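You operate a simulated robot arm through the tools that you are given. There is no shell and no other tool. Be economical: measure what you need, move in short steps, check, and stop when the job is done.

You run a simulated robot arm. Do the job below in one go: nothing can be reset, and whatever is moved stays where it is left.

JOB
Shut the cream cupboard drawer. Put the small dish on the top of the cream cupboard away on the dining table. Put one of the glass cylinders from the top of the cream cupboard on the top of the long table. Open the sideboard door under the grinder. Any order will do. Set down upright: glass cylinder.

The check looks at the end state, three seconds after you hand in, the way a careful person would. Anything else that was tipped, shoved, dropped, spilled or broken makes it a failure.

ROBOT AND FRAMES
A 7-joint arm with a vacuum gripper on a trunk, on a base that drives. Base frame: it is fixed to the floor where the robot stands at the start and does not move with it; the origin is under the middle of the robot, x ahead of it, y to its left, z up. Readings come in m, rad, newtons and seconds.
Its first joint turns from -2.897 to 2.897 rad. Places, roughly: cream cupboard drawer [0.7, -0.1, 0.5]; dining table [-4.9, 0.1, 0.8]; sideboard door under the grinder [-5.4, 1.6, 0.5]; small dish (11x11x3 cm) [0.8, -0.4, 0.7]; top of the long table [-0.1, 1.2, 0.8]. Payload 1.06 kg.
Tool frame: the origin (TCP) lies in the middle of the cups' lips, and z points out of the cups. The gripper has 1 cup of 0.024 m across, covering 0.024 by 0.024 m (tool x, y); the bellows give 0.008 m. With the vacuum on, a cup seals on a smooth face that it is pressed against (1 to 4 N); it does not hold porous or soft things. The pull reaches 23 N.
Orientation is that of the tool frame in the base frame, as a unit quaternion [w, x, y, z]. With the cups facing straight down, the tool's x points along the base's -x, its y along +y and its z along -z.

CONTROLS
- The arm moves only by the tool play_rows. Its argument "motion" is a list of rows, each an object (a shift or turn left out is 0, a gripper value left out holds the last) with "dp": the shift along the base's x, y, z in m, a list of three; "delta_rot": the turn, a rotation vector about the base's x, y, z in rad, a list of three; "vac": the vacuum: 1 switches it on, 0 off. In form: [{"dp": [dx, dy, dz], "delta_rot": [wx, wy, wz], "vac": vac}, ...]. A call has 1 to 12 rows; each row shifts and turns the commanded pose from where the row before left it. Each row takes 0.2 s and may step no farther than 0.05 m and 0.15 rad from the row before; otherwise, or with a gripper value out of range, the whole call is refused. A pose out of reach is approached as far as the arm can. The call stops where the force on the tool passes 40 N (or 10 N more than at its start, if that is more) or the arm is blocked; 0.2 s more then pass. The pull builds up within a second once a cup has sealed. Time passes only in rows, and 0.2 s behind the last, so rows that do not move give it time. It gives the time, the measured TCP pose, the force on the tool (base axes) and the pull of the vacuum at its end, in the units of the frame above (readings bear some noise), with the torque about the TCP (base axes, N m) and any sound that the robot's microphone picked up.
- Cameras (640 x 400 px; columns grow to the right, rows downward): "scene" is now at [0.1551, 0.1791, 1.4445]; the picture's right is [-0.27, -0.96, 0.00], its down [-0.86, 0.24, -0.45] and it looks along [0.44, -0.12, -0.89] (base axes); focal length 214 px, centre (320, 200). "wrist" rides on the gripper at [0.078, 0.019, -0.096] in the tool frame; the picture's right is [-0.24, 0.97, 0.00], its down [-0.71, -0.17, -0.69] and it looks along [-0.67, -0.16, 0.73] (tool axes); focal length 243 px, centre (320, 200). There is no depth. A picture from a camera that has moved, and an enlarged one, comes with that camera's place and axes in the base frame and with its lens. The place of the scene camera against the robot may be out by one fixed shift of up to 0.025 m in any direction.
- get_image(camera): a new picture of that camera. It takes no simulated time.
- roll_base(legs): drives the robot by 1 to 6 legs, each [ahead, left, turn to the left] in m, m and rad, along the robot's own axes; the way and the turn of a leg run together, so that a leg with both is an arc; at most 1.5 m and 3.142 rad a leg. The arm and the cameras ride along, it lands a little off, and it stops where it bumps. It gives what a move gives.
- pan_tilt(pan, tilt): turns the head with the scene camera to pan (to the left, within 2.094 rad either way) and tilt (down, from -0.506 to 1.204), counted from straight ahead of the robot. It gives what a move gives.
- zoom(camera, box): a new picture of the part [left, top, right, bottom] of that camera's present view, enlarged. It takes no simulated time.
- hand_in(): hands the job in; it is judged then, once.

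Work in short steps. Places have to be worked out from the pictures, the camera data and where the tool is seen: move nearer, look again, correct. Check each grasp and each placing, and mend what went wrong. You have 165 turns and 120 pictures in all, those below and enlarged ones among them. Switch the vacuum off and draw the arm clear of the work before you hand the job in, unless the task says otherwise; then end with one line.

The tools are called after "Call:" by a JSON object that holds its "op" and its "data". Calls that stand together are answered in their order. play_rows: Moves the arm, as the interface text tells. Its arguments: {"type":"object","properties":{"motion":{"type":"array","items":{"type":"object","properties":{"dp":{"type":"array","items":{"type":"number"}},"delta_rot":{"type":"array","items":{"type":"number"}},"vac":{"type":"number"}}}}},"required":["motion"]} The other tools are called the same way: roll_base (legs) drives the base; pan_tilt (pan, tilt) turns the head that bears the scene camera; get_image (camera) takes a picture; zoom (camera, box) takes an enlarged picture of a part of a camera's view; hand_in () hands the job in.

At the start:

```text
time: 0.0
ee_pos: [0.7052, -0.0555, 0.9213]
tcp_rot: [0.0, 0.001, 1.0, 0.0]
wrist_force: [-1.1, -0.1, -0.1]
wrist_torque: [0.0, -0.01, -0.02]
pull: 0.0
robot x, y, heading: [-0.0049, 0.0026, 0.0]
head pan, tilt: [-0.269, 1.1]
```

scene: 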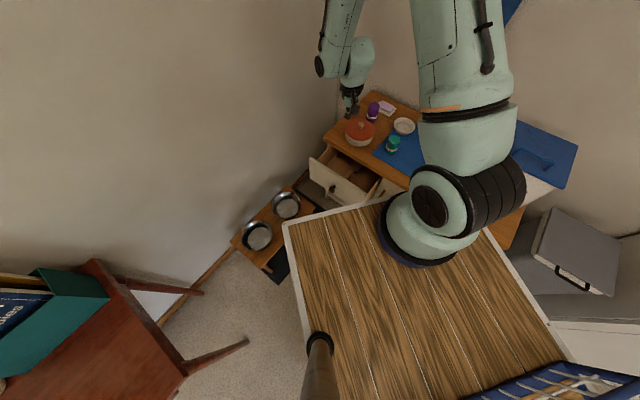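
wrist: 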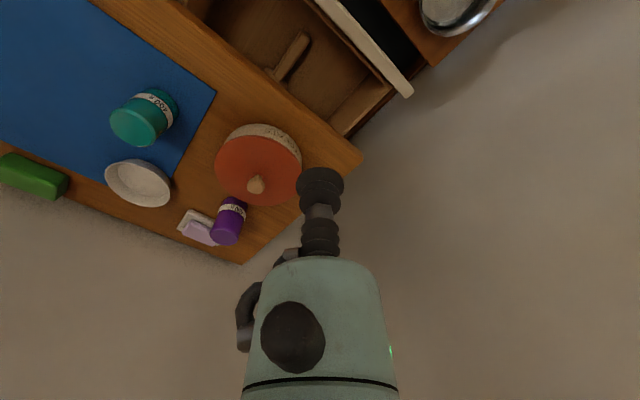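

The wrist view shows the cupboard top with the dish, two jar-like things, and the open drawer. I'll look closer.

Call:
{"op": "zoom", "data": {"camera": "wrist", "box": [0, 0, 440, 275]}}

Call:
{"op": "zoom", "data": {"camera": "scene", "box": [220, 60, 460, 210]}}

```text
1.45 times, centred on (220, 138) of wrist
camera zoom: at [0.628, -0.0376, 1.0173], right [0.24, 0.97, 0.0], down [0.71, -0.17, 0.69], along [0.67, -0.16, -0.73], focal length 353 px, centre (466, 291)
```

zoom: 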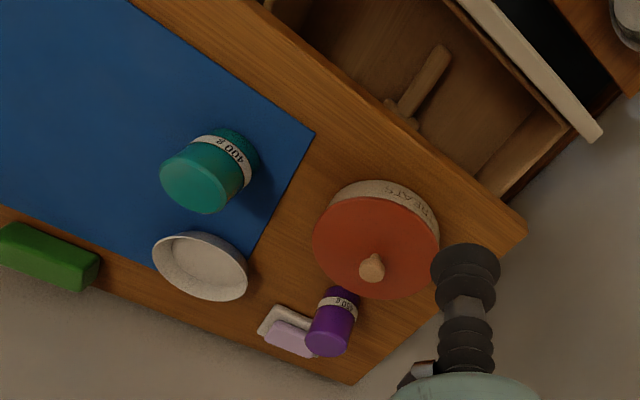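

```text
2.67 times, centred on (340, 135) of scene
camera zoom: at [0.1551, 0.1791, 1.4445], right [-0.27, -0.96, 0.0], down [-0.86, 0.24, -0.45], along [0.44, -0.12, -0.89], focal length 572 px, centre (267, 373)
```

zoom: 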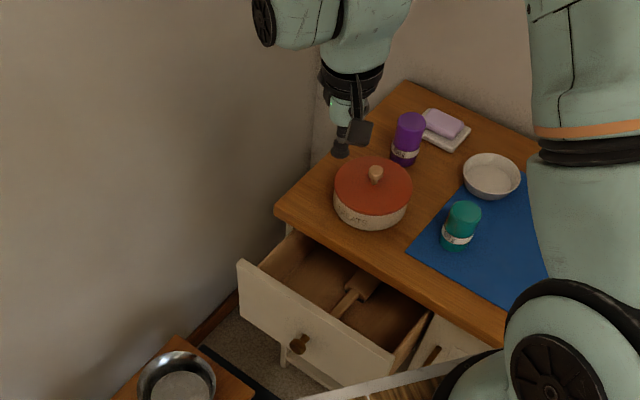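

The cupboard is turned about 53°, with its front facing (-0.6, 0.8), and its drawer is open by about 10 cm. I'll look around to learn the room layout.

Call:
{"op": "pan_tilt", "data": {"pan": 1.4, "tilt": 0.6}}

Call:
{"op": "get_image", "data": {"camera": "scene"}}

Call:
{"op": "pan_tilt", "data": {"pan": 2.09, "tilt": 0.3}}

Call:
{"op": "get_image", "data": {"camera": "scene"}}

Call:
{"op": "pan_tilt", "data": {"pan": -0.6, "tilt": 0.9}}

Call:
{"op": "get_image", "data": {"camera": "scene"}}

```text
time: 1.7
ee_pos: [0.706, -0.0563, 0.9214]
tcp_rot: [0.0, 0.0, 1.0, 0.0]
wrist_force: [-0.3, -0.1, -0.3]
wrist_torque: [-0.01, 0.0, -0.02]
pull: 0.0
robot x, y, heading: [-0.0041, -0.0007, -0.002]
head pan, tilt: [1.4, 0.6]
```

```text
115 pictures are left
camera scene: at [0.1093, 0.283, 1.4831], right [0.99, -0.17, 0.0], down [-0.1, -0.56, -0.82], along [0.14, 0.81, -0.57], focal length 214 px, centre (320, 200)
```

scene: 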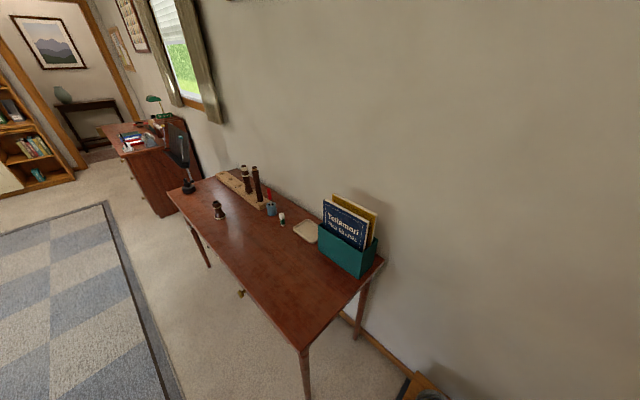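

```text
time: 2.8
ee_pos: [0.7052, -0.0554, 0.9213]
tcp_rot: [0.0, 0.001, 1.0, 0.0]
wrist_force: [-0.3, 0.5, -0.7]
wrist_torque: [-0.01, -0.02, -0.01]
pull: 0.1
robot x, y, heading: [0.0011, -0.002, 0.002]
head pan, tilt: [2.089, 0.3]
```

```text
114 pictures are left
camera scene: at [0.048, 0.277, 1.5106], right [0.87, 0.49, 0.0], down [0.15, -0.26, -0.96], along [-0.47, 0.83, -0.3], focal length 214 px, centre (320, 200)
```

scene: 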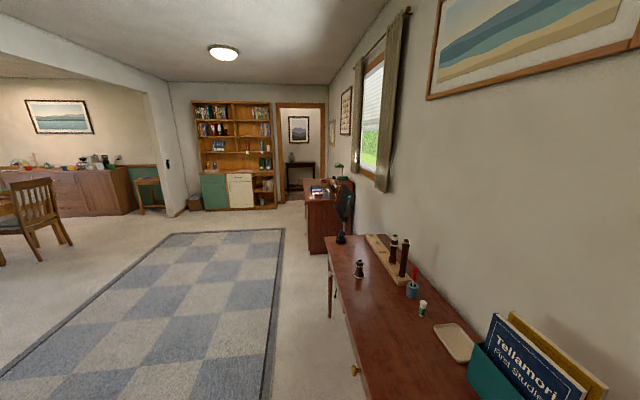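

```text
time: 5.2
ee_pos: [0.7054, -0.0566, 0.9224]
tcp_rot: [0.0, 0.0, 1.0, -0.001]
wrist_force: [0.3, -0.2, 0.2]
wrist_torque: [0.04, -0.04, 0.0]
pull: 0.1
robot x, y, heading: [-0.0031, -0.0024, 0.0]
head pan, tilt: [-0.6, 0.901]
```

```text
113 pictures are left
camera scene: at [0.1565, 0.1533, 1.4583], right [-0.56, -0.83, 0.0], down [-0.65, 0.44, -0.62], along [0.51, -0.35, -0.78], focal length 214 px, centre (320, 200)
```

scene: 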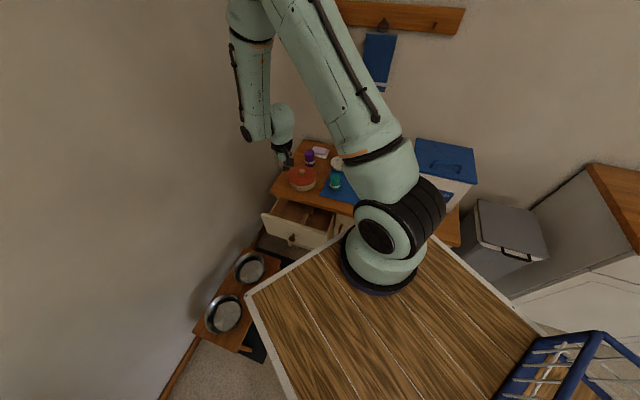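

Triangulating gives the drawer's top-left corner near (0.786, 0.063, 0.64) and the knob near (0.644, -0.017, 0.54). I'll tilt the tool toward the drawer front, well above it.

Call:
{"op": "play_rows", "data": {"motion": [{"dp": [-0.0125, 0.0115, -0.002], "delta_rot": [-0.104, -0.078, 0]}, {"dp": [-0.0125, 0.0115, -0.002], "delta_rot": [-0.104, -0.078, 0]}, {"dp": [-0.0125, 0.0115, -0.002], "delta_rot": [-0.104, -0.078, 0]}, {"dp": [-0.0125, 0.0115, -0.002], "delta_rot": [-0.104, -0.078, 0]}, {"dp": [-0.0125, 0.0115, -0.002], "delta_rot": [-0.104, -0.078, 0]}, {"dp": [-0.0125, 0.0115, -0.002], "delta_rot": [-0.104, -0.078, 0]}, {"dp": [-0.0125, 0.0115, -0.002], "delta_rot": [-0.104, -0.078, 0]}, {"dp": [-0.0125, 0.0115, -0.002], "delta_rot": [-0.104, -0.078, 0]}, {"dp": [-0.0125, 0.0115, -0.002], "delta_rot": [-0.104, -0.078, 0]}, {"dp": [-0.0125, 0.0115, -0.002], "delta_rot": [-0.104, -0.078, 0]}]}}

Call:
{"op": "get_image", "data": {"camera": "scene"}}

Call:
{"op": "get_image", "data": {"camera": "wrist"}}

```text
time: 7.6
ee_pos: [0.608, 0.0924, 0.9237]
tcp_rot: [0.397, 0.015, 0.798, -0.454]
wrist_force: [-0.2, -0.3, 1.2]
wrist_torque: [-0.03, 0.0, -0.01]
pull: 0.0
robot x, y, heading: [0.0003, 0.0015, 0.001]
head pan, tilt: [-0.6, 0.901]
stopped in row 10: the arm was blocked; the commanded pose is now the measured one
```

```text
112 pictures are left
camera scene: at [0.162, 0.1592, 1.4569], right [-0.57, -0.82, 0.01], down [-0.65, 0.44, -0.62], along [0.51, -0.35, -0.78], focal length 214 px, centre (320, 200)
```

scene: 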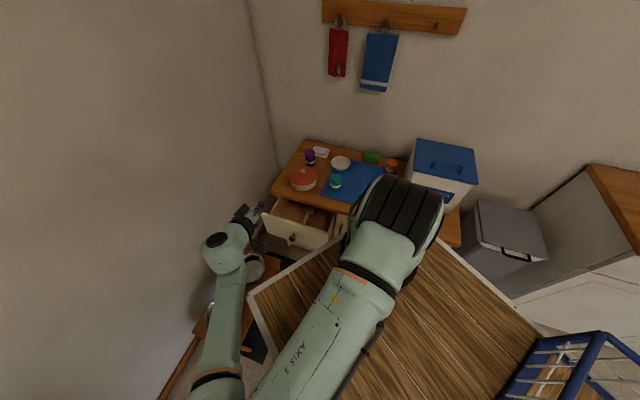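

```text
111 pictures are left
camera wrist: at [0.5026, 0.1459, 0.8857], right [0.53, 0.65, -0.54], down [-0.01, 0.64, 0.77], along [0.85, -0.41, 0.35], focal length 243 px, centre (320, 200)
```

wrist: 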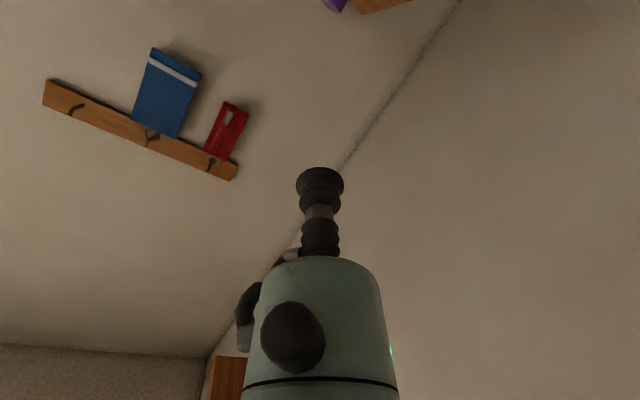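

The tool now tilts 74°, pointing at the drawer from about 13 cm out, though the arm took an odd bend. I'll lower it carefully in small steps.

Call:
{"op": "play_rows", "data": {"motion": [{"dp": [0.004, 0.003, -0.03]}, {"dp": [0.004, 0.003, -0.03]}, {"dp": [0.004, 0.003, -0.03]}, {"dp": [0.004, 0.003, -0.03]}, {"dp": [0.004, 0.003, -0.03]}]}}

Call:
{"op": "get_image", "data": {"camera": "scene"}}

```text
time: 8.8
ee_pos: [0.6171, 0.1075, 0.7819]
tcp_rot: [0.396, 0.022, 0.802, -0.447]
wrist_force: [0.3, 1.1, -0.1]
wrist_torque: [0.0, 0.01, -0.04]
pull: 0.1
robot x, y, heading: [-0.002, 0.0012, -0.001]
head pan, tilt: [-0.6, 0.901]
```

```text
110 pictures are left
camera scene: at [0.153, 0.1529, 1.4588], right [-0.57, -0.82, 0.0], down [-0.64, 0.44, -0.62], along [0.51, -0.35, -0.78], focal length 214 px, centre (320, 200)
```

scene: 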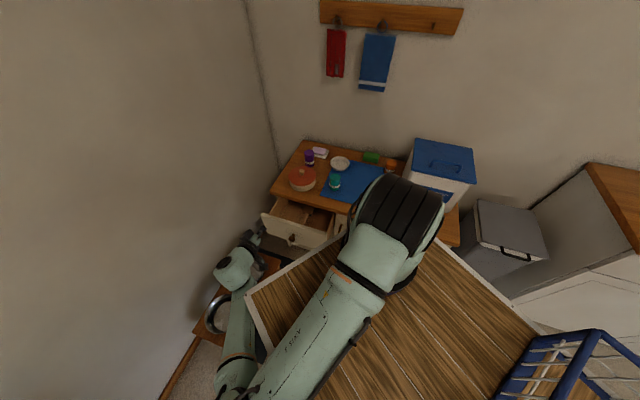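

That was smooth. I'll keep going down to z≈0.60.

Call:
{"op": "play_rows", "data": {"motion": [{"dp": [0.004, 0.003, -0.03]}, {"dp": [0.004, 0.003, -0.03]}, {"dp": [0.004, 0.003, -0.03]}, {"dp": [0.004, 0.003, -0.03]}, {"dp": [0.002, -0.003, -0.03]}, {"dp": [0.002, -0.003, -0.03]}]}}

Call:
{"op": "get_image", "data": {"camera": "scene"}}

Call:
{"op": "get_image", "data": {"camera": "wrist"}}

```text
time: 10.4
ee_pos: [0.6352, 0.1837, 0.6253]
tcp_rot: [0.4, 0.034, 0.825, -0.398]
wrist_force: [0.8, 0.0, 0.7]
wrist_torque: [0.0, -0.06, 0.04]
pull: 0.1
robot x, y, heading: [-0.0004, -0.0032, -0.002]
head pan, tilt: [-0.6, 0.901]
stopped in row 6: the arm was blocked; the commanded pose is now the measured one
```

```text
109 pictures are left
camera scene: at [0.1548, 0.1536, 1.4585], right [-0.56, -0.83, 0.0], down [-0.65, 0.44, -0.62], along [0.51, -0.35, -0.78], focal length 214 px, centre (320, 200)
```

scene: 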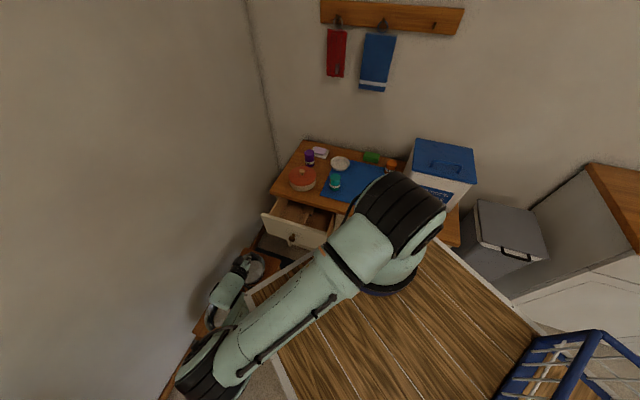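

```text
108 pictures are left
camera wrist: at [0.5291, 0.2416, 0.5937], right [0.53, 0.72, -0.45], down [-0.02, 0.54, 0.84], along [0.85, -0.43, 0.3], focal length 243 px, centre (320, 200)
```

wrist: 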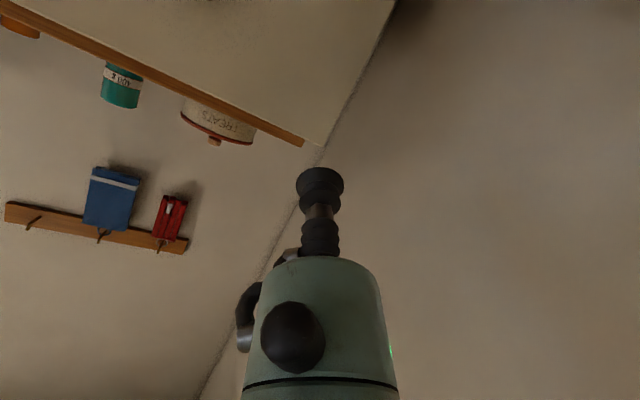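

The arm sits at the edge of its range in this posture. I'll retrace upward and use a gentler tilt with a more natural yaw.

Call:
{"op": "play_rows", "data": {"motion": [{"dp": [-0.003, -0.012, 0.03]}, {"dp": [-0.003, -0.012, 0.03]}, {"dp": [-0.003, -0.012, 0.03]}, {"dp": [-0.003, -0.012, 0.03]}, {"dp": [-0.003, -0.012, 0.03]}, {"dp": [-0.003, -0.012, 0.03]}, {"dp": [-0.003, -0.01, 0.03]}, {"dp": [-0.003, -0.01, 0.03]}, {"dp": [-0.003, 0, 0.03]}, {"dp": [-0.003, 0, 0.03]}]}}

Call:
{"op": "play_rows", "data": {"motion": [{"dp": [0.005, -0.005, 0.002], "delta_rot": [0.104, 0.078, 0]}, {"dp": [0.005, -0.005, 0.002], "delta_rot": [0.104, 0.078, 0]}, {"dp": [0.005, -0.005, 0.002], "delta_rot": [0.104, 0.078, 0]}, {"dp": [0.005, -0.005, 0.002], "delta_rot": [0.104, 0.078, 0]}, {"dp": [0.005, -0.005, 0.002], "delta_rot": [0.104, 0.078, 0]}, {"dp": [0.005, -0.005, 0.002], "delta_rot": [0.104, 0.078, 0]}, {"dp": [0.005, -0.005, 0.002], "delta_rot": [0.104, 0.078, 0]}, {"dp": [0.005, -0.005, 0.002], "delta_rot": [0.104, 0.078, 0]}, {"dp": [0.005, -0.005, 0.002], "delta_rot": [0.104, 0.078, 0]}]}}

Call:
{"op": "get_image", "data": {"camera": "scene"}}

```text
time: 12.8
ee_pos: [0.6163, 0.1105, 0.9112]
tcp_rot: [0.401, 0.025, 0.83, -0.386]
wrist_force: [0.4, 0.1, 0.7]
wrist_torque: [0.01, -0.02, -0.03]
pull: 0.1
robot x, y, heading: [0.0024, 0.0015, -0.007]
head pan, tilt: [-0.6, 0.901]
stopped in row 10: the arm was blocked; the commanded pose is now the measured one
```

```text
time: 14.8
ee_pos: [0.6547, 0.0592, 0.9344]
tcp_rot: [0.049, 0.07, 0.996, 0.033]
wrist_force: [-0.3, 0.5, 0.6]
wrist_torque: [-0.04, -0.01, 0.0]
pull: 0.0
robot x, y, heading: [0.0012, -0.0028, -0.002]
head pan, tilt: [-0.6, 0.901]
```

```text
107 pictures are left
camera scene: at [0.1562, 0.154, 1.4583], right [-0.56, -0.83, 0.0], down [-0.65, 0.44, -0.62], along [0.51, -0.35, -0.78], focal length 214 px, centre (320, 200)
```

scene: 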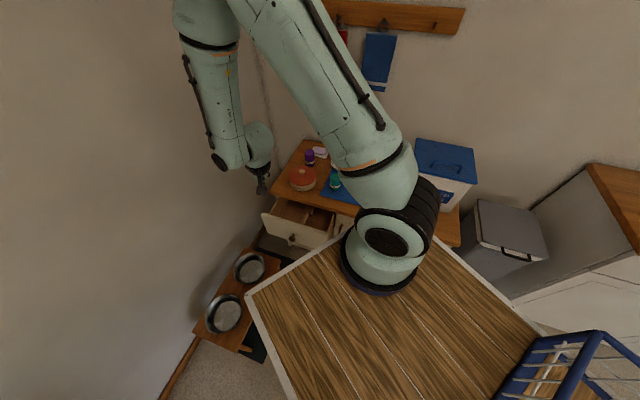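

Elbow is up again. I'll yaw the tool toward the drawer direction, then tilt about 45°.

Call:
{"op": "play_rows", "data": {"motion": [{"delta_rot": [0, 0, -0.15]}, {"delta_rot": [0, 0, -0.15]}, {"delta_rot": [0, 0, -0.15]}, {"delta_rot": [0, 0, -0.15]}, {"dp": [-0.008, -0.003, -0.02], "delta_rot": [-0.1, -0.075, 0]}, {"dp": [-0.008, -0.003, -0.02], "delta_rot": [-0.1, -0.075, 0]}, {"dp": [-0.008, -0.003, -0.02], "delta_rot": [-0.1, -0.075, 0]}, {"dp": [-0.008, -0.003, -0.02], "delta_rot": [-0.1, -0.075, 0]}, {"dp": [-0.008, -0.003, -0.02], "delta_rot": [-0.1, -0.075, 0]}, {"dp": [-0.008, -0.003, -0.02], "delta_rot": [-0.1, -0.075, 0]}]}}

Call:
{"op": "get_image", "data": {"camera": "scene"}}

Call:
{"op": "get_image", "data": {"camera": "wrist"}}

```text
time: 17.0
ee_pos: [0.6069, 0.0378, 0.8134]
tcp_rot: [0.364, 0.317, 0.858, -0.178]
wrist_force: [0.3, 0.2, -1.0]
wrist_torque: [-0.01, 0.02, -0.05]
pull: 0.0
robot x, y, heading: [-0.0002, 0.0007, -0.0]
head pan, tilt: [-0.6, 0.901]
```

```text
106 pictures are left
camera scene: at [0.157, 0.1531, 1.4583], right [-0.57, -0.82, 0.0], down [-0.65, 0.44, -0.62], along [0.51, -0.35, -0.78], focal length 214 px, centre (320, 200)
```

scene: 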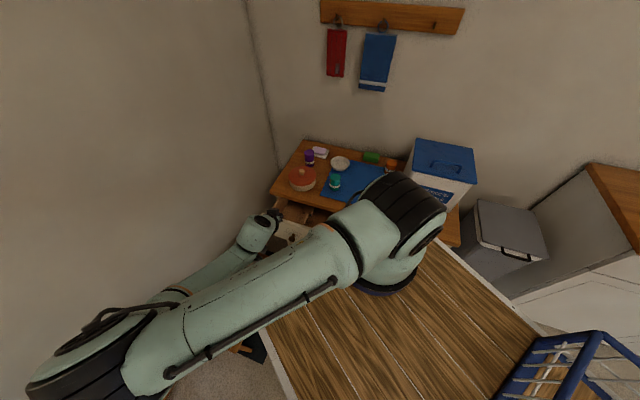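

```text
105 pictures are left
camera wrist: at [0.5306, 0.1347, 0.8186], right [0.78, 0.62, 0.1], down [-0.09, -0.05, 0.99], along [0.62, -0.79, 0.01], focal length 243 px, centre (320, 200)
```

wrist: 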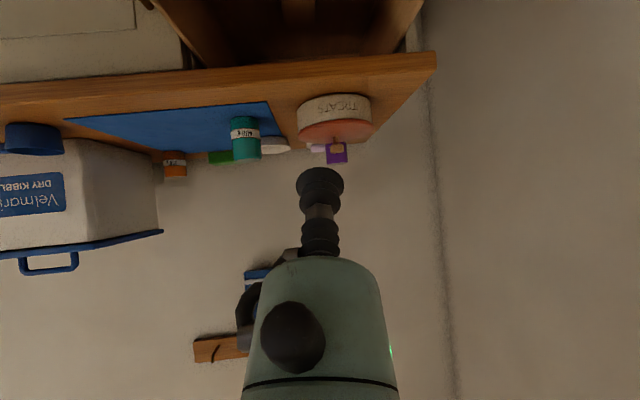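

Good posture: the wrist camera looks level along the push direction and the tilt is 48°. I'll lower toward the drawer front.

Call:
{"op": "play_rows", "data": {"motion": [{"dp": [0, 0, -0.03]}, {"dp": [0, 0, -0.03]}, {"dp": [0, 0, -0.03]}, {"dp": [0, 0, -0.03]}, {"dp": [0, 0, -0.03]}, {"dp": [0, 0, -0.03]}, {"dp": [0, 0, -0.02]}]}}

Call:
{"op": "get_image", "data": {"camera": "wrist"}}

Call:
{"op": "get_image", "data": {"camera": "scene"}}

```text
time: 18.8
ee_pos: [0.6081, 0.0749, 0.6215]
tcp_rot: [0.348, 0.337, 0.862, -0.149]
wrist_force: [-0.4, 0.1, 1.0]
wrist_torque: [0.04, -0.02, 0.0]
pull: 0.0
robot x, y, heading: [0.0002, 0.0029, -0.002]
head pan, tilt: [-0.6, 0.901]
stopped in row 7: the arm was blocked; the commanded pose is now the measured one
```

```text
104 pictures are left
camera wrist: at [0.5321, 0.1722, 0.634], right [0.79, 0.6, 0.14], down [-0.08, -0.13, 0.99], along [0.61, -0.79, -0.05], focal length 243 px, centre (320, 200)
```

wrist: 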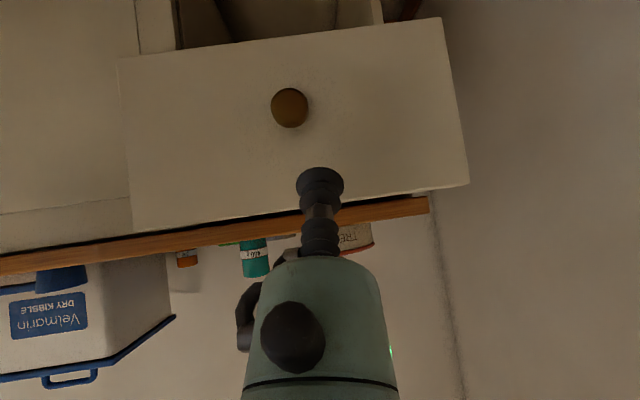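

```text
103 pictures are left
camera scene: at [0.1566, 0.1533, 1.4583], right [-0.57, -0.82, 0.0], down [-0.65, 0.44, -0.62], along [0.51, -0.35, -0.78], focal length 214 px, centre (320, 200)
```

scene: 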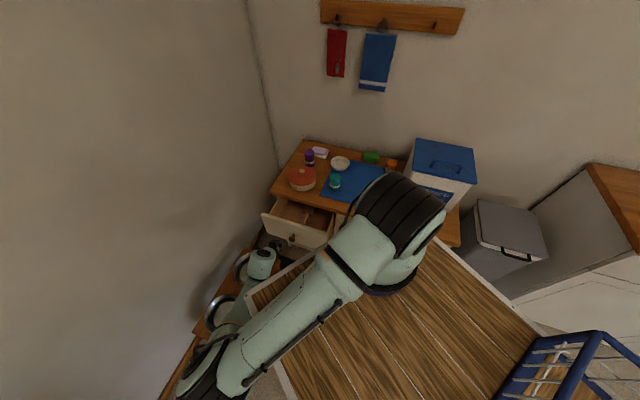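

The cup is facing the drawer front and slightly high. I'll advance along the push direction while lowering to z≈0.58.

Call:
{"op": "play_rows", "data": {"motion": [{"dp": [0.018, -0.024, -0.008]}, {"dp": [0.018, -0.024, -0.012]}, {"dp": [0.018, -0.024, -0.012]}, {"dp": [0, 0, 0]}]}}

Call:
{"op": "get_image", "data": {"camera": "wrist"}}

```text
time: 20.0
ee_pos: [0.665, 0.0479, 0.6002]
tcp_rot: [0.347, 0.335, 0.868, -0.116]
wrist_force: [0.5, -0.1, -0.1]
wrist_torque: [-0.01, -0.01, -0.01]
pull: 0.2
robot x, y, heading: [-0.0003, 0.0008, 0.002]
head pan, tilt: [-0.6, 0.901]
stopped in row 4: the arm was blocked; the commanded pose is now the measured one
```

```text
102 pictures are left
camera wrist: at [0.5864, 0.1418, 0.6173], right [0.77, 0.61, 0.19], down [-0.09, -0.19, 0.98], along [0.63, -0.77, -0.09], focal length 243 px, centre (320, 200)
```

wrist: 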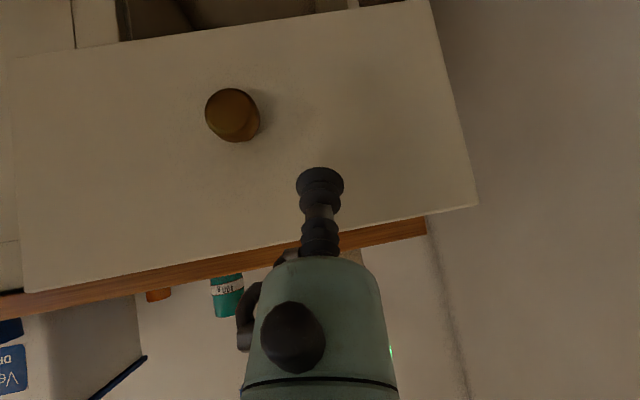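

The forearm seems to be limited by the robot's own deck. I'll raise the arm and back the base away along the drawer's normal so the arm can reach out more comfortably.

Call:
{"op": "play_rows", "data": {"motion": [{"dp": [-0.01, 0.01, 0.03]}, {"dp": [0, 0, 0.03]}, {"dp": [0, 0, 0.03]}, {"dp": [0, 0, 0.03]}, {"dp": [0, 0, 0.03]}, {"dp": [0, 0, 0.03]}, {"dp": [0, 0, 0.03]}, {"dp": [0, 0, 0.03]}]}}

Call:
{"op": "pan_tilt", "data": {"pan": 0.5, "tilt": 1.2}}

Call:
{"op": "get_image", "data": {"camera": "scene"}}

Call:
{"op": "pan_tilt", "data": {"pan": 2.0, "tilt": 1.2}}

Call:
{"op": "get_image", "data": {"camera": "scene"}}

```text
time: 21.8
ee_pos: [0.6538, 0.0517, 0.8356]
tcp_rot: [0.347, 0.333, 0.868, -0.122]
wrist_force: [-0.5, 0.4, -0.3]
wrist_torque: [-0.01, -0.03, 0.01]
pull: 0.0
robot x, y, heading: [0.0023, -0.0019, -0.002]
head pan, tilt: [-0.6, 0.901]
```

```text
time: 23.1
ee_pos: [0.655, 0.0496, 0.8355]
tcp_rot: [0.345, 0.334, 0.869, -0.122]
wrist_force: [0.4, 0.7, 1.0]
wrist_torque: [-0.02, -0.01, 0.02]
pull: 0.1
robot x, y, heading: [0.0, -0.0004, -0.002]
head pan, tilt: [0.499, 1.201]
```

```text
101 pictures are left
camera scene: at [0.1435, 0.2227, 1.4385], right [0.48, -0.88, 0.0], down [-0.82, -0.45, -0.36], along [0.32, 0.17, -0.93], focal length 214 px, centre (320, 200)
```

scene: 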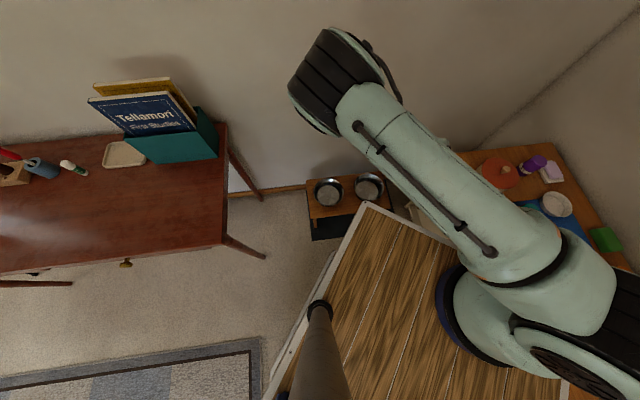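

```text
time: 24.7
ee_pos: [0.6544, 0.0523, 0.8351]
tcp_rot: [0.345, 0.334, 0.869, -0.122]
wrist_force: [0.0, -0.2, 0.9]
wrist_torque: [0.01, -0.01, 0.01]
pull: 0.1
robot x, y, heading: [-0.002, -0.0005, 0.001]
head pan, tilt: [2.0, 1.201]
```

```text
100 pictures are left
camera scene: at [0.0711, 0.2468, 1.4385], right [0.91, 0.42, 0.0], down [0.39, -0.85, -0.36], along [-0.15, 0.33, -0.93], focal length 214 px, centre (320, 200)
```

scene: 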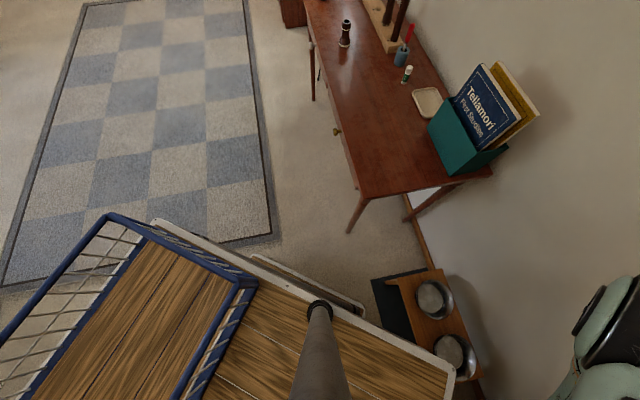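

A dog-bowl stand sits near the front-left of the base, with its mat corner around (0.36, 0.4). A short move back-left stays clear of it.

Call:
{"op": "roll_base", "data": {"legs": [[-0.12, 0, 0], [0, 0.1, 0]]}}

Call:
{"op": "pan_tilt", "data": {"pan": -0.5, "tilt": 0.9}}

Call:
{"op": "play_rows", "data": {"motion": [{"dp": [0.02, 0.005, -0.03]}, {"dp": [0.02, 0.005, -0.03]}, {"dp": [0.02, 0.005, -0.03]}, {"dp": [0.02, 0, -0.03]}, {"dp": [0.015, 0, -0.03]}, {"dp": [0.0, 0, -0.03]}, {"dp": [0, 0, -0.03]}]}}

Call:
{"op": "get_image", "data": {"camera": "wrist"}}

Call:
{"op": "get_image", "data": {"camera": "scene"}}

```text
time: 26.7
ee_pos: [0.5343, 0.1507, 0.8363]
tcp_rot: [0.345, 0.333, 0.869, -0.122]
wrist_force: [0.4, 0.3, -0.1]
wrist_torque: [-0.01, -0.01, -0.01]
pull: 0.0
robot x, y, heading: [-0.1218, 0.1001, -0.0]
head pan, tilt: [2.0, 1.201]
```

```text
time: 28.9
ee_pos: [0.5336, 0.152, 0.8347]
tcp_rot: [0.345, 0.334, 0.869, -0.122]
wrist_force: [0.2, 0.4, -0.2]
wrist_torque: [0.0, 0.02, -0.02]
pull: 0.2
robot x, y, heading: [-0.1229, 0.1015, 0.0]
head pan, tilt: [-0.499, 0.901]
```

```text
time: 30.6
ee_pos: [0.6293, 0.1699, 0.6279]
tcp_rot: [0.346, 0.334, 0.869, -0.119]
wrist_force: [0.4, -0.1, 0.5]
wrist_torque: [-0.02, 0.0, 0.03]
pull: 0.1
robot x, y, heading: [-0.1176, 0.1004, -0.005]
head pan, tilt: [-0.499, 0.901]
```

```text
99 pictures are left
camera wrist: at [0.552, 0.2634, 0.645], right [0.77, 0.61, 0.19], down [-0.09, -0.18, 0.98], along [0.63, -0.77, -0.08], focal length 243 px, centre (320, 200)
```

wrist: 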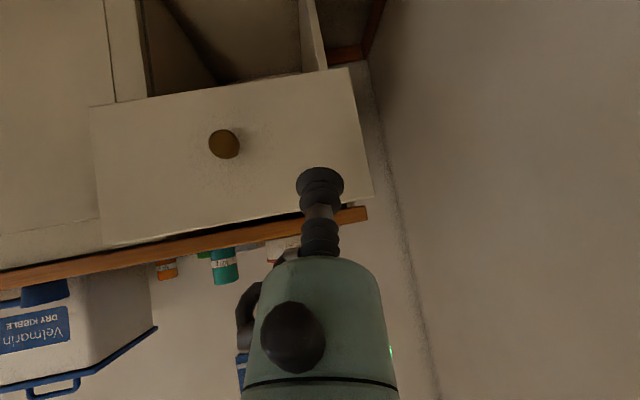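

```text
98 pictures are left
camera scene: at [0.0398, 0.2602, 1.4583], right [-0.48, -0.88, 0.0], down [-0.69, 0.38, -0.62], along [0.55, -0.3, -0.78], focal length 214 px, centre (320, 200)
```

scene: 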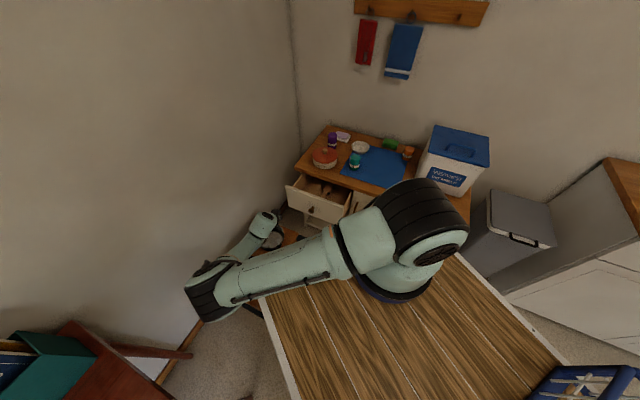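

Tracking is accurate here. The knob checks out at (0.65, -0.013, 0.537), so I'll move to just off the plate, left of and above the knob.

Call:
{"op": "play_rows", "data": {"motion": [{"dp": [0.003, -0.035, -0.01]}, {"dp": [0.003, -0.035, -0.01]}, {"dp": [0.003, -0.035, -0.01]}, {"dp": [0.002, -0.035, -0.01]}, {"dp": [0.012, -0.016, 0]}, {"dp": [0.012, -0.016, 0]}]}}

Call:
{"op": "get_image", "data": {"camera": "wrist"}}

```text
time: 31.9
ee_pos: [0.6643, -0.0057, 0.5857]
tcp_rot: [0.346, 0.333, 0.869, -0.123]
wrist_force: [0.9, -0.4, -0.5]
wrist_torque: [-0.01, 0.01, 0.0]
pull: 0.0
robot x, y, heading: [-0.1234, 0.1005, 0.003]
head pan, tilt: [-0.499, 0.901]
```

```text
97 pictures are left
camera wrist: at [0.5848, 0.0888, 0.6024], right [0.77, 0.61, 0.18], down [-0.09, -0.18, 0.98], along [0.63, -0.77, -0.08], focal length 243 px, centre (320, 200)
```

wrist: 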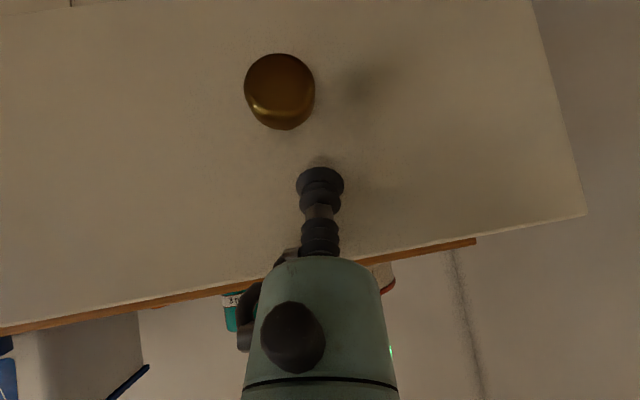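

The cup is almost touching the plate, so I'll push along (0.6, -0.8).

Call:
{"op": "play_rows", "data": {"motion": [{"dp": [0.012, -0.016, 0]}, {"dp": [0.012, -0.016, 0]}, {"dp": [0.012, -0.016, 0]}, {"dp": [0.012, -0.016, 0]}, {"dp": [0.012, -0.016, 0]}]}}

Call:
{"op": "get_image", "data": {"camera": "scene"}}

```text
time: 33.1
ee_pos: [0.724, -0.0854, 0.586]
tcp_rot: [0.345, 0.334, 0.868, -0.123]
wrist_force: [0.5, 0.2, 0.7]
wrist_torque: [0.02, 0.0, 0.04]
pull: 0.0
robot x, y, heading: [-0.1173, 0.1041, -0.005]
head pan, tilt: [-0.499, 0.901]
```

```text
96 pictures are left
camera scene: at [0.0402, 0.2601, 1.4583], right [-0.48, -0.88, 0.0], down [-0.69, 0.38, -0.62], along [0.55, -0.3, -0.78], focal length 214 px, centre (320, 200)
```

scene: 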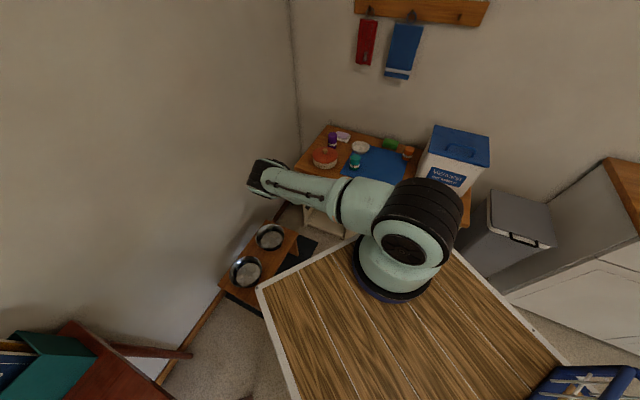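

The drawer slides in easily. I'll continue until it meets resistance.

Call:
{"op": "play_rows", "data": {"motion": [{"dp": [0.006, -0.008, 0]}, {"dp": [0.006, -0.008, 0]}, {"dp": [0.006, -0.008, 0]}, {"dp": [0.006, -0.008, 0]}]}}

Call:
{"op": "get_image", "data": {"camera": "wrist"}}

```text
time: 34.1
ee_pos: [0.7477, -0.1173, 0.5847]
tcp_rot: [0.345, 0.334, 0.869, -0.123]
wrist_force: [-7.3, 5.6, 1.5]
wrist_torque: [-0.25, -0.22, -0.09]
pull: 0.1
robot x, y, heading: [-0.121, 0.1046, -0.001]
head pan, tilt: [-0.499, 0.901]
```

```text
95 pictures are left
camera wrist: at [0.6688, -0.0229, 0.6024], right [0.77, 0.61, 0.18], down [-0.09, -0.18, 0.98], along [0.63, -0.77, -0.08], focal length 243 px, centre (320, 200)
```

wrist: 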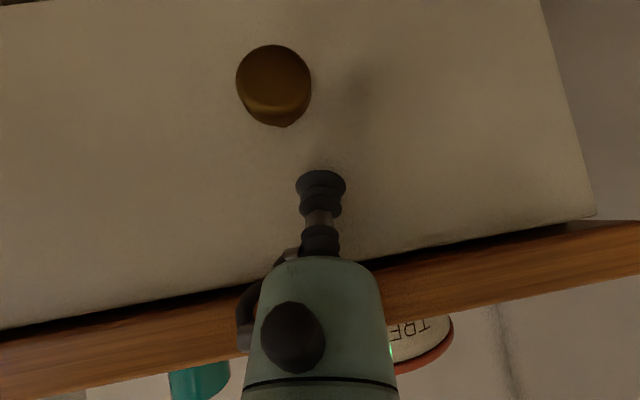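

It now meets about 9 N of resistance. I'll press a little further to be sure it is fully shut.

Call:
{"op": "play_rows", "data": {"motion": [{"dp": [0.003, -0.004, 0]}, {"dp": [0.003, -0.004, 0]}, {"dp": [0, 0, 0]}]}}

Call:
{"op": "get_image", "data": {"camera": "wrist"}}

```text
time: 34.5
ee_pos: [0.7477, -0.1169, 0.5833]
tcp_rot: [0.343, 0.335, 0.869, -0.121]
wrist_force: [-5.0, 6.2, 1.0]
wrist_torque: [-0.34, -0.16, -0.08]
pull: 0.1
robot x, y, heading: [-0.1213, 0.101, 0.001]
head pan, tilt: [-0.499, 0.901]
stopped in row 1: the force on the tool passed its limit (the readings are from after the stop); the commanded pose is now the measured one
```

```text
94 pictures are left
camera wrist: at [0.6692, -0.0224, 0.6013], right [0.77, 0.61, 0.18], down [-0.08, -0.18, 0.98], along [0.63, -0.77, -0.09], focal length 243 px, centre (320, 200)
```

wrist: 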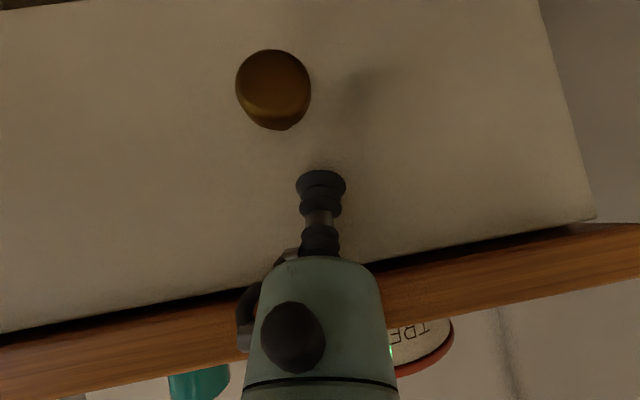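

That is a firm stop, so the drawer is shut. I'll retract, lift up and check.

Call:
{"op": "play_rows", "data": {"motion": [{"dp": [-0.018, 0.024, 0]}, {"dp": [-0.024, 0.032, 0]}, {"dp": [-0.024, 0.032, 0]}, {"dp": [0, 0, 0.04]}, {"dp": [0, 0, 0.04]}, {"dp": [0, 0, 0.04]}, {"dp": [0, 0, 0.04]}, {"dp": [0, 0, 0.04]}, {"dp": [0, 0, 0.04]}, {"dp": [0, 0, 0.04]}, {"dp": [0, 0, 0.04]}]}}

Call:
{"op": "play_rows", "data": {"motion": [{"dp": [0.01, -0.01, 0], "delta_rot": [0.1, 0.075, 0]}, {"dp": [0.01, -0.01, 0], "delta_rot": [0.1, 0.075, 0]}, {"dp": [0.01, -0.01, 0], "delta_rot": [0.1, 0.075, 0]}, {"dp": [0.01, -0.01, 0], "delta_rot": [0.1, 0.075, 0]}, {"dp": [0.01, -0.01, 0], "delta_rot": [0.1, 0.075, 0]}, {"dp": [0.01, -0.01, 0], "delta_rot": [0.1, 0.075, 0]}]}}

Call:
{"op": "get_image", "data": {"camera": "wrist"}}

Call:
{"op": "zoom", "data": {"camera": "scene", "box": [240, 90, 480, 240]}}

```text
time: 36.9
ee_pos: [0.68, -0.0307, 0.9039]
tcp_rot: [0.343, 0.334, 0.87, -0.121]
wrist_force: [-0.2, 0.3, 1.0]
wrist_torque: [0.03, 0.0, -0.01]
pull: 0.1
robot x, y, heading: [-0.1206, 0.0984, -0.009]
head pan, tilt: [-0.499, 0.901]
```

```text
time: 38.3
ee_pos: [0.7412, -0.0883, 0.9045]
tcp_rot: [0.029, 0.385, 0.92, 0.069]
wrist_force: [-0.4, -0.1, 0.8]
wrist_torque: [-0.02, 0.01, -0.03]
pull: 0.1
robot x, y, heading: [-0.1219, 0.0986, -0.001]
head pan, tilt: [-0.499, 0.901]
```

```text
93 pictures are left
camera wrist: at [0.6906, -0.0302, 1.0011], right [0.85, 0.51, 0.15], down [0.3, -0.69, 0.65], along [0.43, -0.51, -0.74], focal length 243 px, centre (320, 200)
```

wrist: 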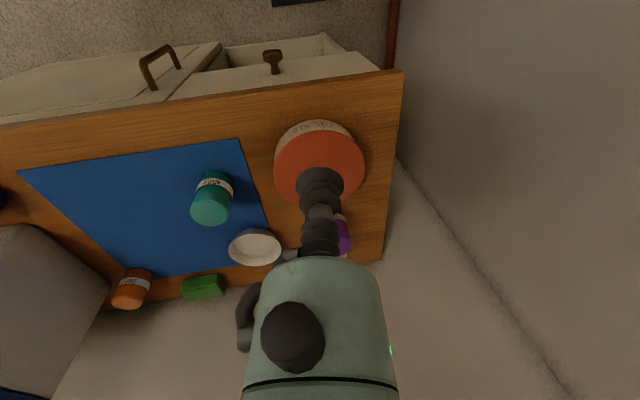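

```text
2.67 times, centred on (360, 165) of scene
camera zoom: at [0.0397, 0.2607, 1.4583], right [-0.48, -0.88, 0.0], down [-0.69, 0.37, -0.62], along [0.55, -0.3, -0.78], focal length 572 px, centre (213, 293)
```

zoom: 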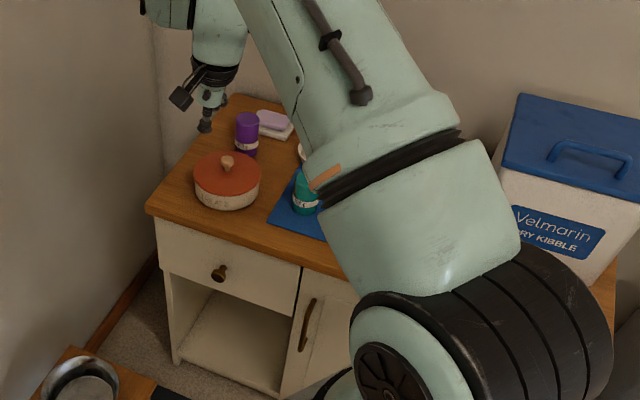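

The drawer is shut. There are three cylinders (teal, purple, orange), so I'll read their labels before choosing.

Call:
{"op": "zoom", "data": {"camera": "wrist", "box": [60, 150, 300, 320]}}

Call:
{"op": "zoom", "data": {"camera": "scene", "box": [310, 125, 374, 175]}}

```text
2.35 times, centred on (180, 235) of wrist
camera zoom: at [0.6906, -0.0302, 1.0011], right [0.85, 0.51, 0.15], down [0.3, -0.69, 0.65], along [0.43, -0.51, -0.74], focal length 571 px, centre (649, 118)
```

zoom: 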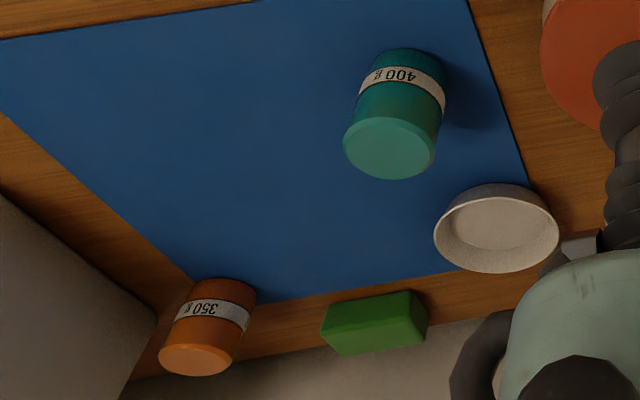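

```text
8.00 times, centred on (342, 150) of scene
camera zoom: at [0.0397, 0.2607, 1.4583], right [-0.48, -0.88, 0.0], down [-0.69, 0.37, -0.62], along [0.55, -0.3, -0.78], focal length 1716 px, centre (144, 600)
```

zoom: 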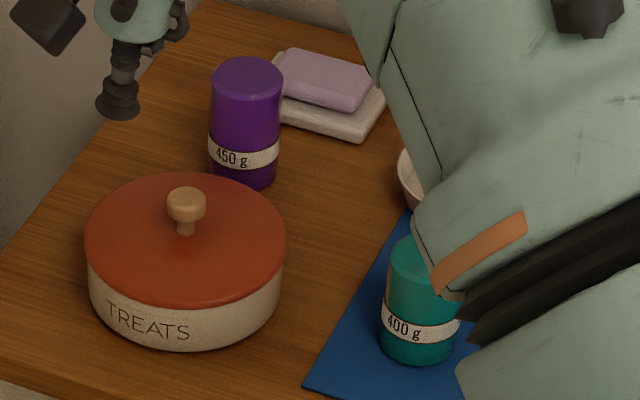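

Teal is the most accessible; its top is at about (0.71, -0.284, 0.75). I'll make the tool vertical and move above it, staying high.

Call:
{"op": "play_rows", "data": {"motion": [{"dp": [0, 0, 0], "delta_rot": [-0.105, 0.105, 0]}, {"dp": [-0.006, -0.039, 0]}, {"dp": [-0.006, -0.039, 0]}, {"dp": [-0.006, -0.039, 0]}, {"dp": [-0.006, -0.039, 0]}, {"dp": [-0.007, -0.039, 0]}, {"dp": [0, 0, 0]}]}}

Call:
{"op": "get_image", "data": {"camera": "wrist"}}

Call:
{"op": "get_image", "data": {"camera": "scene"}}

```text
time: 39.9
ee_pos: [0.7105, -0.2843, 0.9061]
tcp_rot: [0.002, 0.387, 0.922, -0.002]
wrist_force: [-0.4, -0.6, 0.7]
wrist_torque: [-0.01, -0.01, -0.02]
pull: 0.0
robot x, y, heading: [-0.1153, 0.0997, 0.003]
head pan, tilt: [-0.499, 0.901]
```

```text
89 pictures are left
camera wrist: at [0.6693, -0.2165, 1.0002], right [0.86, 0.51, 0.0], down [0.37, -0.62, 0.69], along [0.36, -0.59, -0.72], focal length 243 px, centre (320, 200)
```

wrist: 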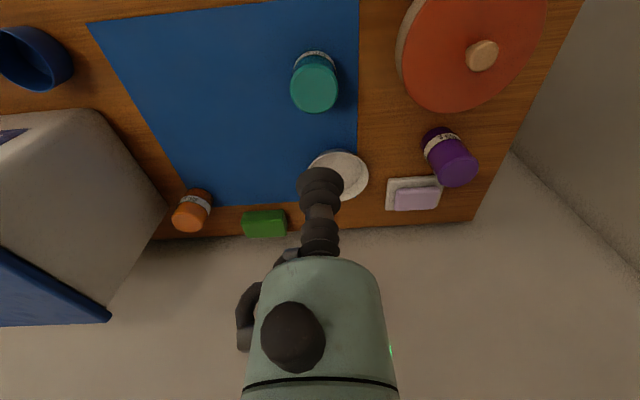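

```text
88 pictures are left
camera scene: at [0.04, 0.2601, 1.4583], right [-0.48, -0.88, 0.0], down [-0.69, 0.38, -0.62], along [0.55, -0.3, -0.78], focal length 214 px, centre (320, 200)
```

scene: 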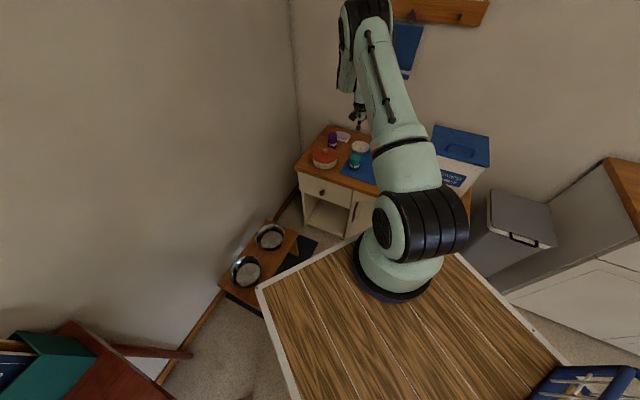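

Combining three views puts the teal top at about (0.713, -0.295, 0.738). I'll go down to 0.79 and look again.

Call:
{"op": "play_rows", "data": {"motion": [{"dp": [0.001, -0.003, -0.04]}, {"dp": [0.001, -0.003, -0.04]}, {"dp": [0.001, -0.004, -0.035]}, {"dp": [0, 0, 0]}]}}

Call:
{"op": "get_image", "data": {"camera": "wrist"}}

```text
time: 40.9
ee_pos: [0.714, -0.2956, 0.7879]
tcp_rot: [0.003, 0.386, 0.923, 0.0]
wrist_force: [-0.4, -0.3, 0.7]
wrist_torque: [-0.01, 0.01, 0.02]
pull: 0.1
robot x, y, heading: [-0.1187, 0.099, 0.0]
head pan, tilt: [-0.499, 0.901]
```

```text
87 pictures are left
camera wrist: at [0.6728, -0.2265, 0.884], right [0.86, 0.51, 0.0], down [0.37, -0.62, 0.69], along [0.36, -0.59, -0.72], focal length 243 px, centre (320, 200)
```

wrist: 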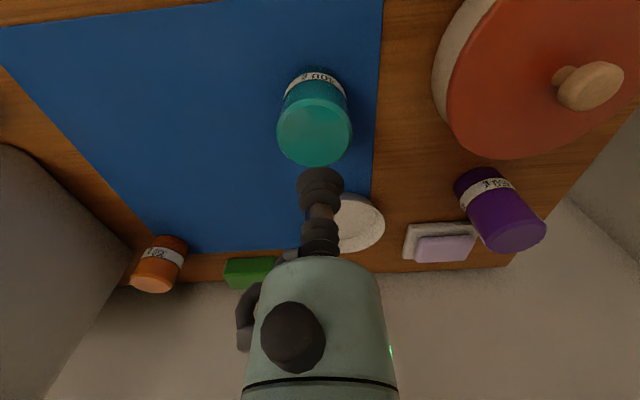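

The top centre is at (0.711, -0.294), within a few mm of the tool. I'll descend with the vacuum on.

Call:
{"op": "play_rows", "data": {"motion": [{"dp": [-0.002, 0.001, -0.015], "vac": 1}, {"dp": [-0.001, 0, -0.015]}, {"dp": [0, 0, -0.01]}, {"dp": [0, 0, -0.004]}, {"dp": [0, 0, -0.003]}, {"dp": [0, 0, -0.003]}, {"dp": [0, 0, 0]}]}}

```text
time: 42.5
ee_pos: [0.7108, -0.2927, 0.7397]
tcp_rot: [0.003, 0.386, 0.922, 0.0]
wrist_force: [-1.1, 2.4, 0.3]
wrist_torque: [0.08, 0.03, 0.01]
pull: 23.2
robot x, y, heading: [-0.1194, 0.0971, -0.0]
head pan, tilt: [-0.499, 0.901]
```

Sealed with full pull, so I'll lift straight up.

Call:
{"op": "play_rows", "data": {"motion": [{"dp": [0, 0, 0.005]}, {"dp": [0, 0, 0.015]}, {"dp": [0, 0, 0.02]}, {"dp": [0, 0, 0.03]}, {"dp": [0, 0, 0.04]}, {"dp": [0, 0, 0.04]}, {"dp": [0, 0, 0.04]}, {"dp": [0, 0, 0.04]}, {"dp": [0, 0, 0.04]}, {"dp": [0, 0, 0]}]}}

Call:
{"op": "get_image", "data": {"camera": "wrist"}}

Call:
{"op": "pan_tilt", "data": {"pan": 1.6, "tilt": 0.9}}

Call:
{"op": "get_image", "data": {"camera": "scene"}}

```text
time: 44.7
ee_pos: [0.7103, -0.2927, 1.0084]
tcp_rot: [0.002, 0.386, 0.922, -0.001]
wrist_force: [1.2, -0.4, -3.8]
wrist_torque: [0.04, 0.03, -0.02]
pull: 22.7
robot x, y, heading: [-0.1183, 0.1031, 0.002]
head pan, tilt: [-0.499, 0.901]
```

```text
86 pictures are left
camera wrist: at [0.6691, -0.225, 1.1041], right [0.86, 0.51, 0.0], down [0.37, -0.62, 0.69], along [0.35, -0.59, -0.73], focal length 243 px, centre (320, 200)
```

wrist: 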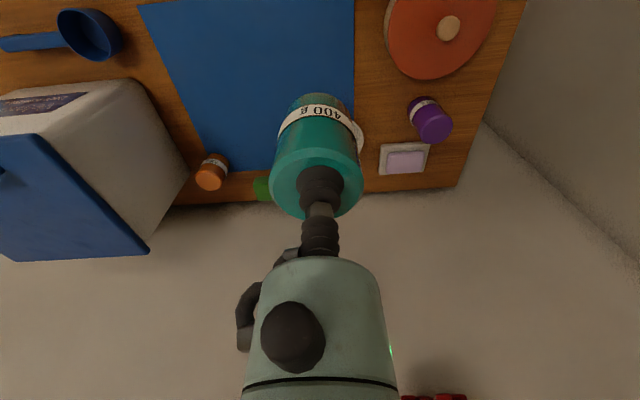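

```text
time: 46.7
ee_pos: [0.7095, -0.2928, 1.0095]
tcp_rot: [0.003, 0.387, 0.922, -0.001]
wrist_force: [0.6, 0.0, -4.0]
wrist_torque: [0.03, 0.03, 0.0]
pull: 22.5
robot x, y, heading: [-0.1192, 0.1032, -0.001]
head pan, tilt: [1.6, 0.901]
```

```text
85 pictures are left
camera scene: at [-0.0284, 0.3717, 1.4583], right [1.0, 0.03, 0.0], down [0.02, -0.78, -0.62], along [-0.02, 0.62, -0.78], focal length 214 px, centre (320, 200)
```

scene: 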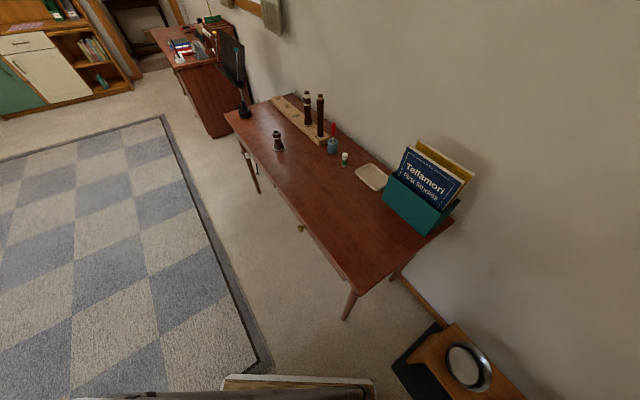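

The cylinder is held (about 4 N). The table's front edge runs from (0.07, 0.57) to (-0.62, 1.57), and a free spot is near (0.04, 0.92). I'll tuck the arm in, then drive round to face the table.

Call:
{"op": "play_rows", "data": {"motion": [{"dp": [-0.024, 0.035, 0.005]}, {"dp": [-0.024, 0.035, 0.005]}, {"dp": [-0.024, 0.035, 0.005]}, {"dp": [-0.024, 0.035, 0.005]}, {"dp": [-0.024, 0.035, 0.005]}, {"dp": [-0.024, 0.035, 0.005]}, {"dp": [-0.024, 0.035, 0.005]}, {"dp": [-0.024, 0.035, 0.005]}, {"dp": [-0.024, 0.035, 0.005]}, {"dp": [-0.024, 0.035, 0.005]}]}}

Call:
{"op": "roll_base", "data": {"legs": [[-0.455, 0.39, 0], [0, 0, 0.607]]}}

Call:
{"op": "pan_tilt", "data": {"pan": 0.3, "tilt": 0.8}}

Call:
{"op": "get_image", "data": {"camera": "scene"}}

Call:
{"op": "get_image", "data": {"camera": "wrist"}}

```text
time: 48.9
ee_pos: [0.4703, 0.0563, 1.0584]
tcp_rot: [0.004, 0.386, 0.922, -0.001]
wrist_force: [1.2, -0.8, -3.6]
wrist_torque: [0.0, 0.05, 0.01]
pull: 23.2
robot x, y, heading: [-0.1234, 0.0988, -0.003]
head pan, tilt: [1.6, 0.901]
```

```text
time: 54.0
ee_pos: [-0.0652, 0.7939, 1.0597]
tcp_rot: [0.002, 0.091, 0.996, 0.0]
wrist_force: [0.4, 0.6, -4.0]
wrist_torque: [0.01, 0.0, -0.01]
pull: 23.0
robot x, y, heading: [-0.5761, 0.4905, 0.61]
head pan, tilt: [1.6, 0.901]
```

```text
time: 55.4
ee_pos: [-0.0655, 0.7938, 1.058]
tcp_rot: [0.004, 0.091, 0.996, 0.0]
wrist_force: [0.1, -0.3, -3.8]
wrist_torque: [0.03, 0.02, 0.0]
pull: 23.2
robot x, y, heading: [-0.5766, 0.4897, 0.609]
head pan, tilt: [0.3, 0.799]
```

```text
84 pictures are left
camera scene: at [-0.5698, 0.77, 1.4662], right [0.79, -0.61, 0.0], down [-0.44, -0.57, -0.7], along [0.43, 0.55, -0.72], focal length 214 px, centre (320, 200)
```

scene: 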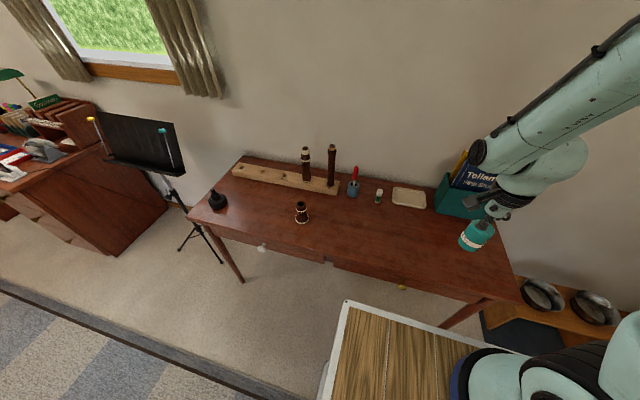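

```text
83 pictures are left
camera wrist: at [-0.1391, 0.8263, 1.154], right [0.41, 0.91, 0.0], down [0.66, -0.3, 0.69], along [0.63, -0.28, -0.73], focal length 243 px, centre (320, 200)
```

wrist: 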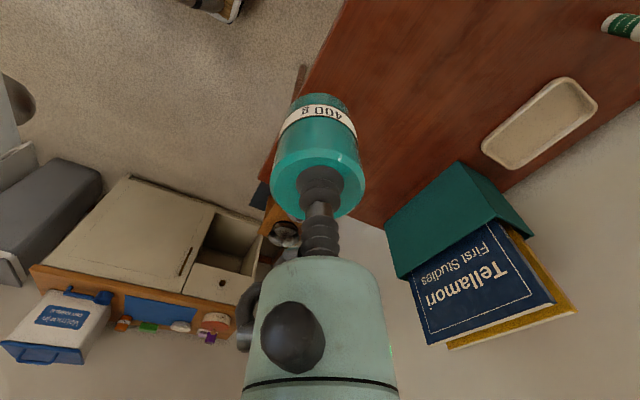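

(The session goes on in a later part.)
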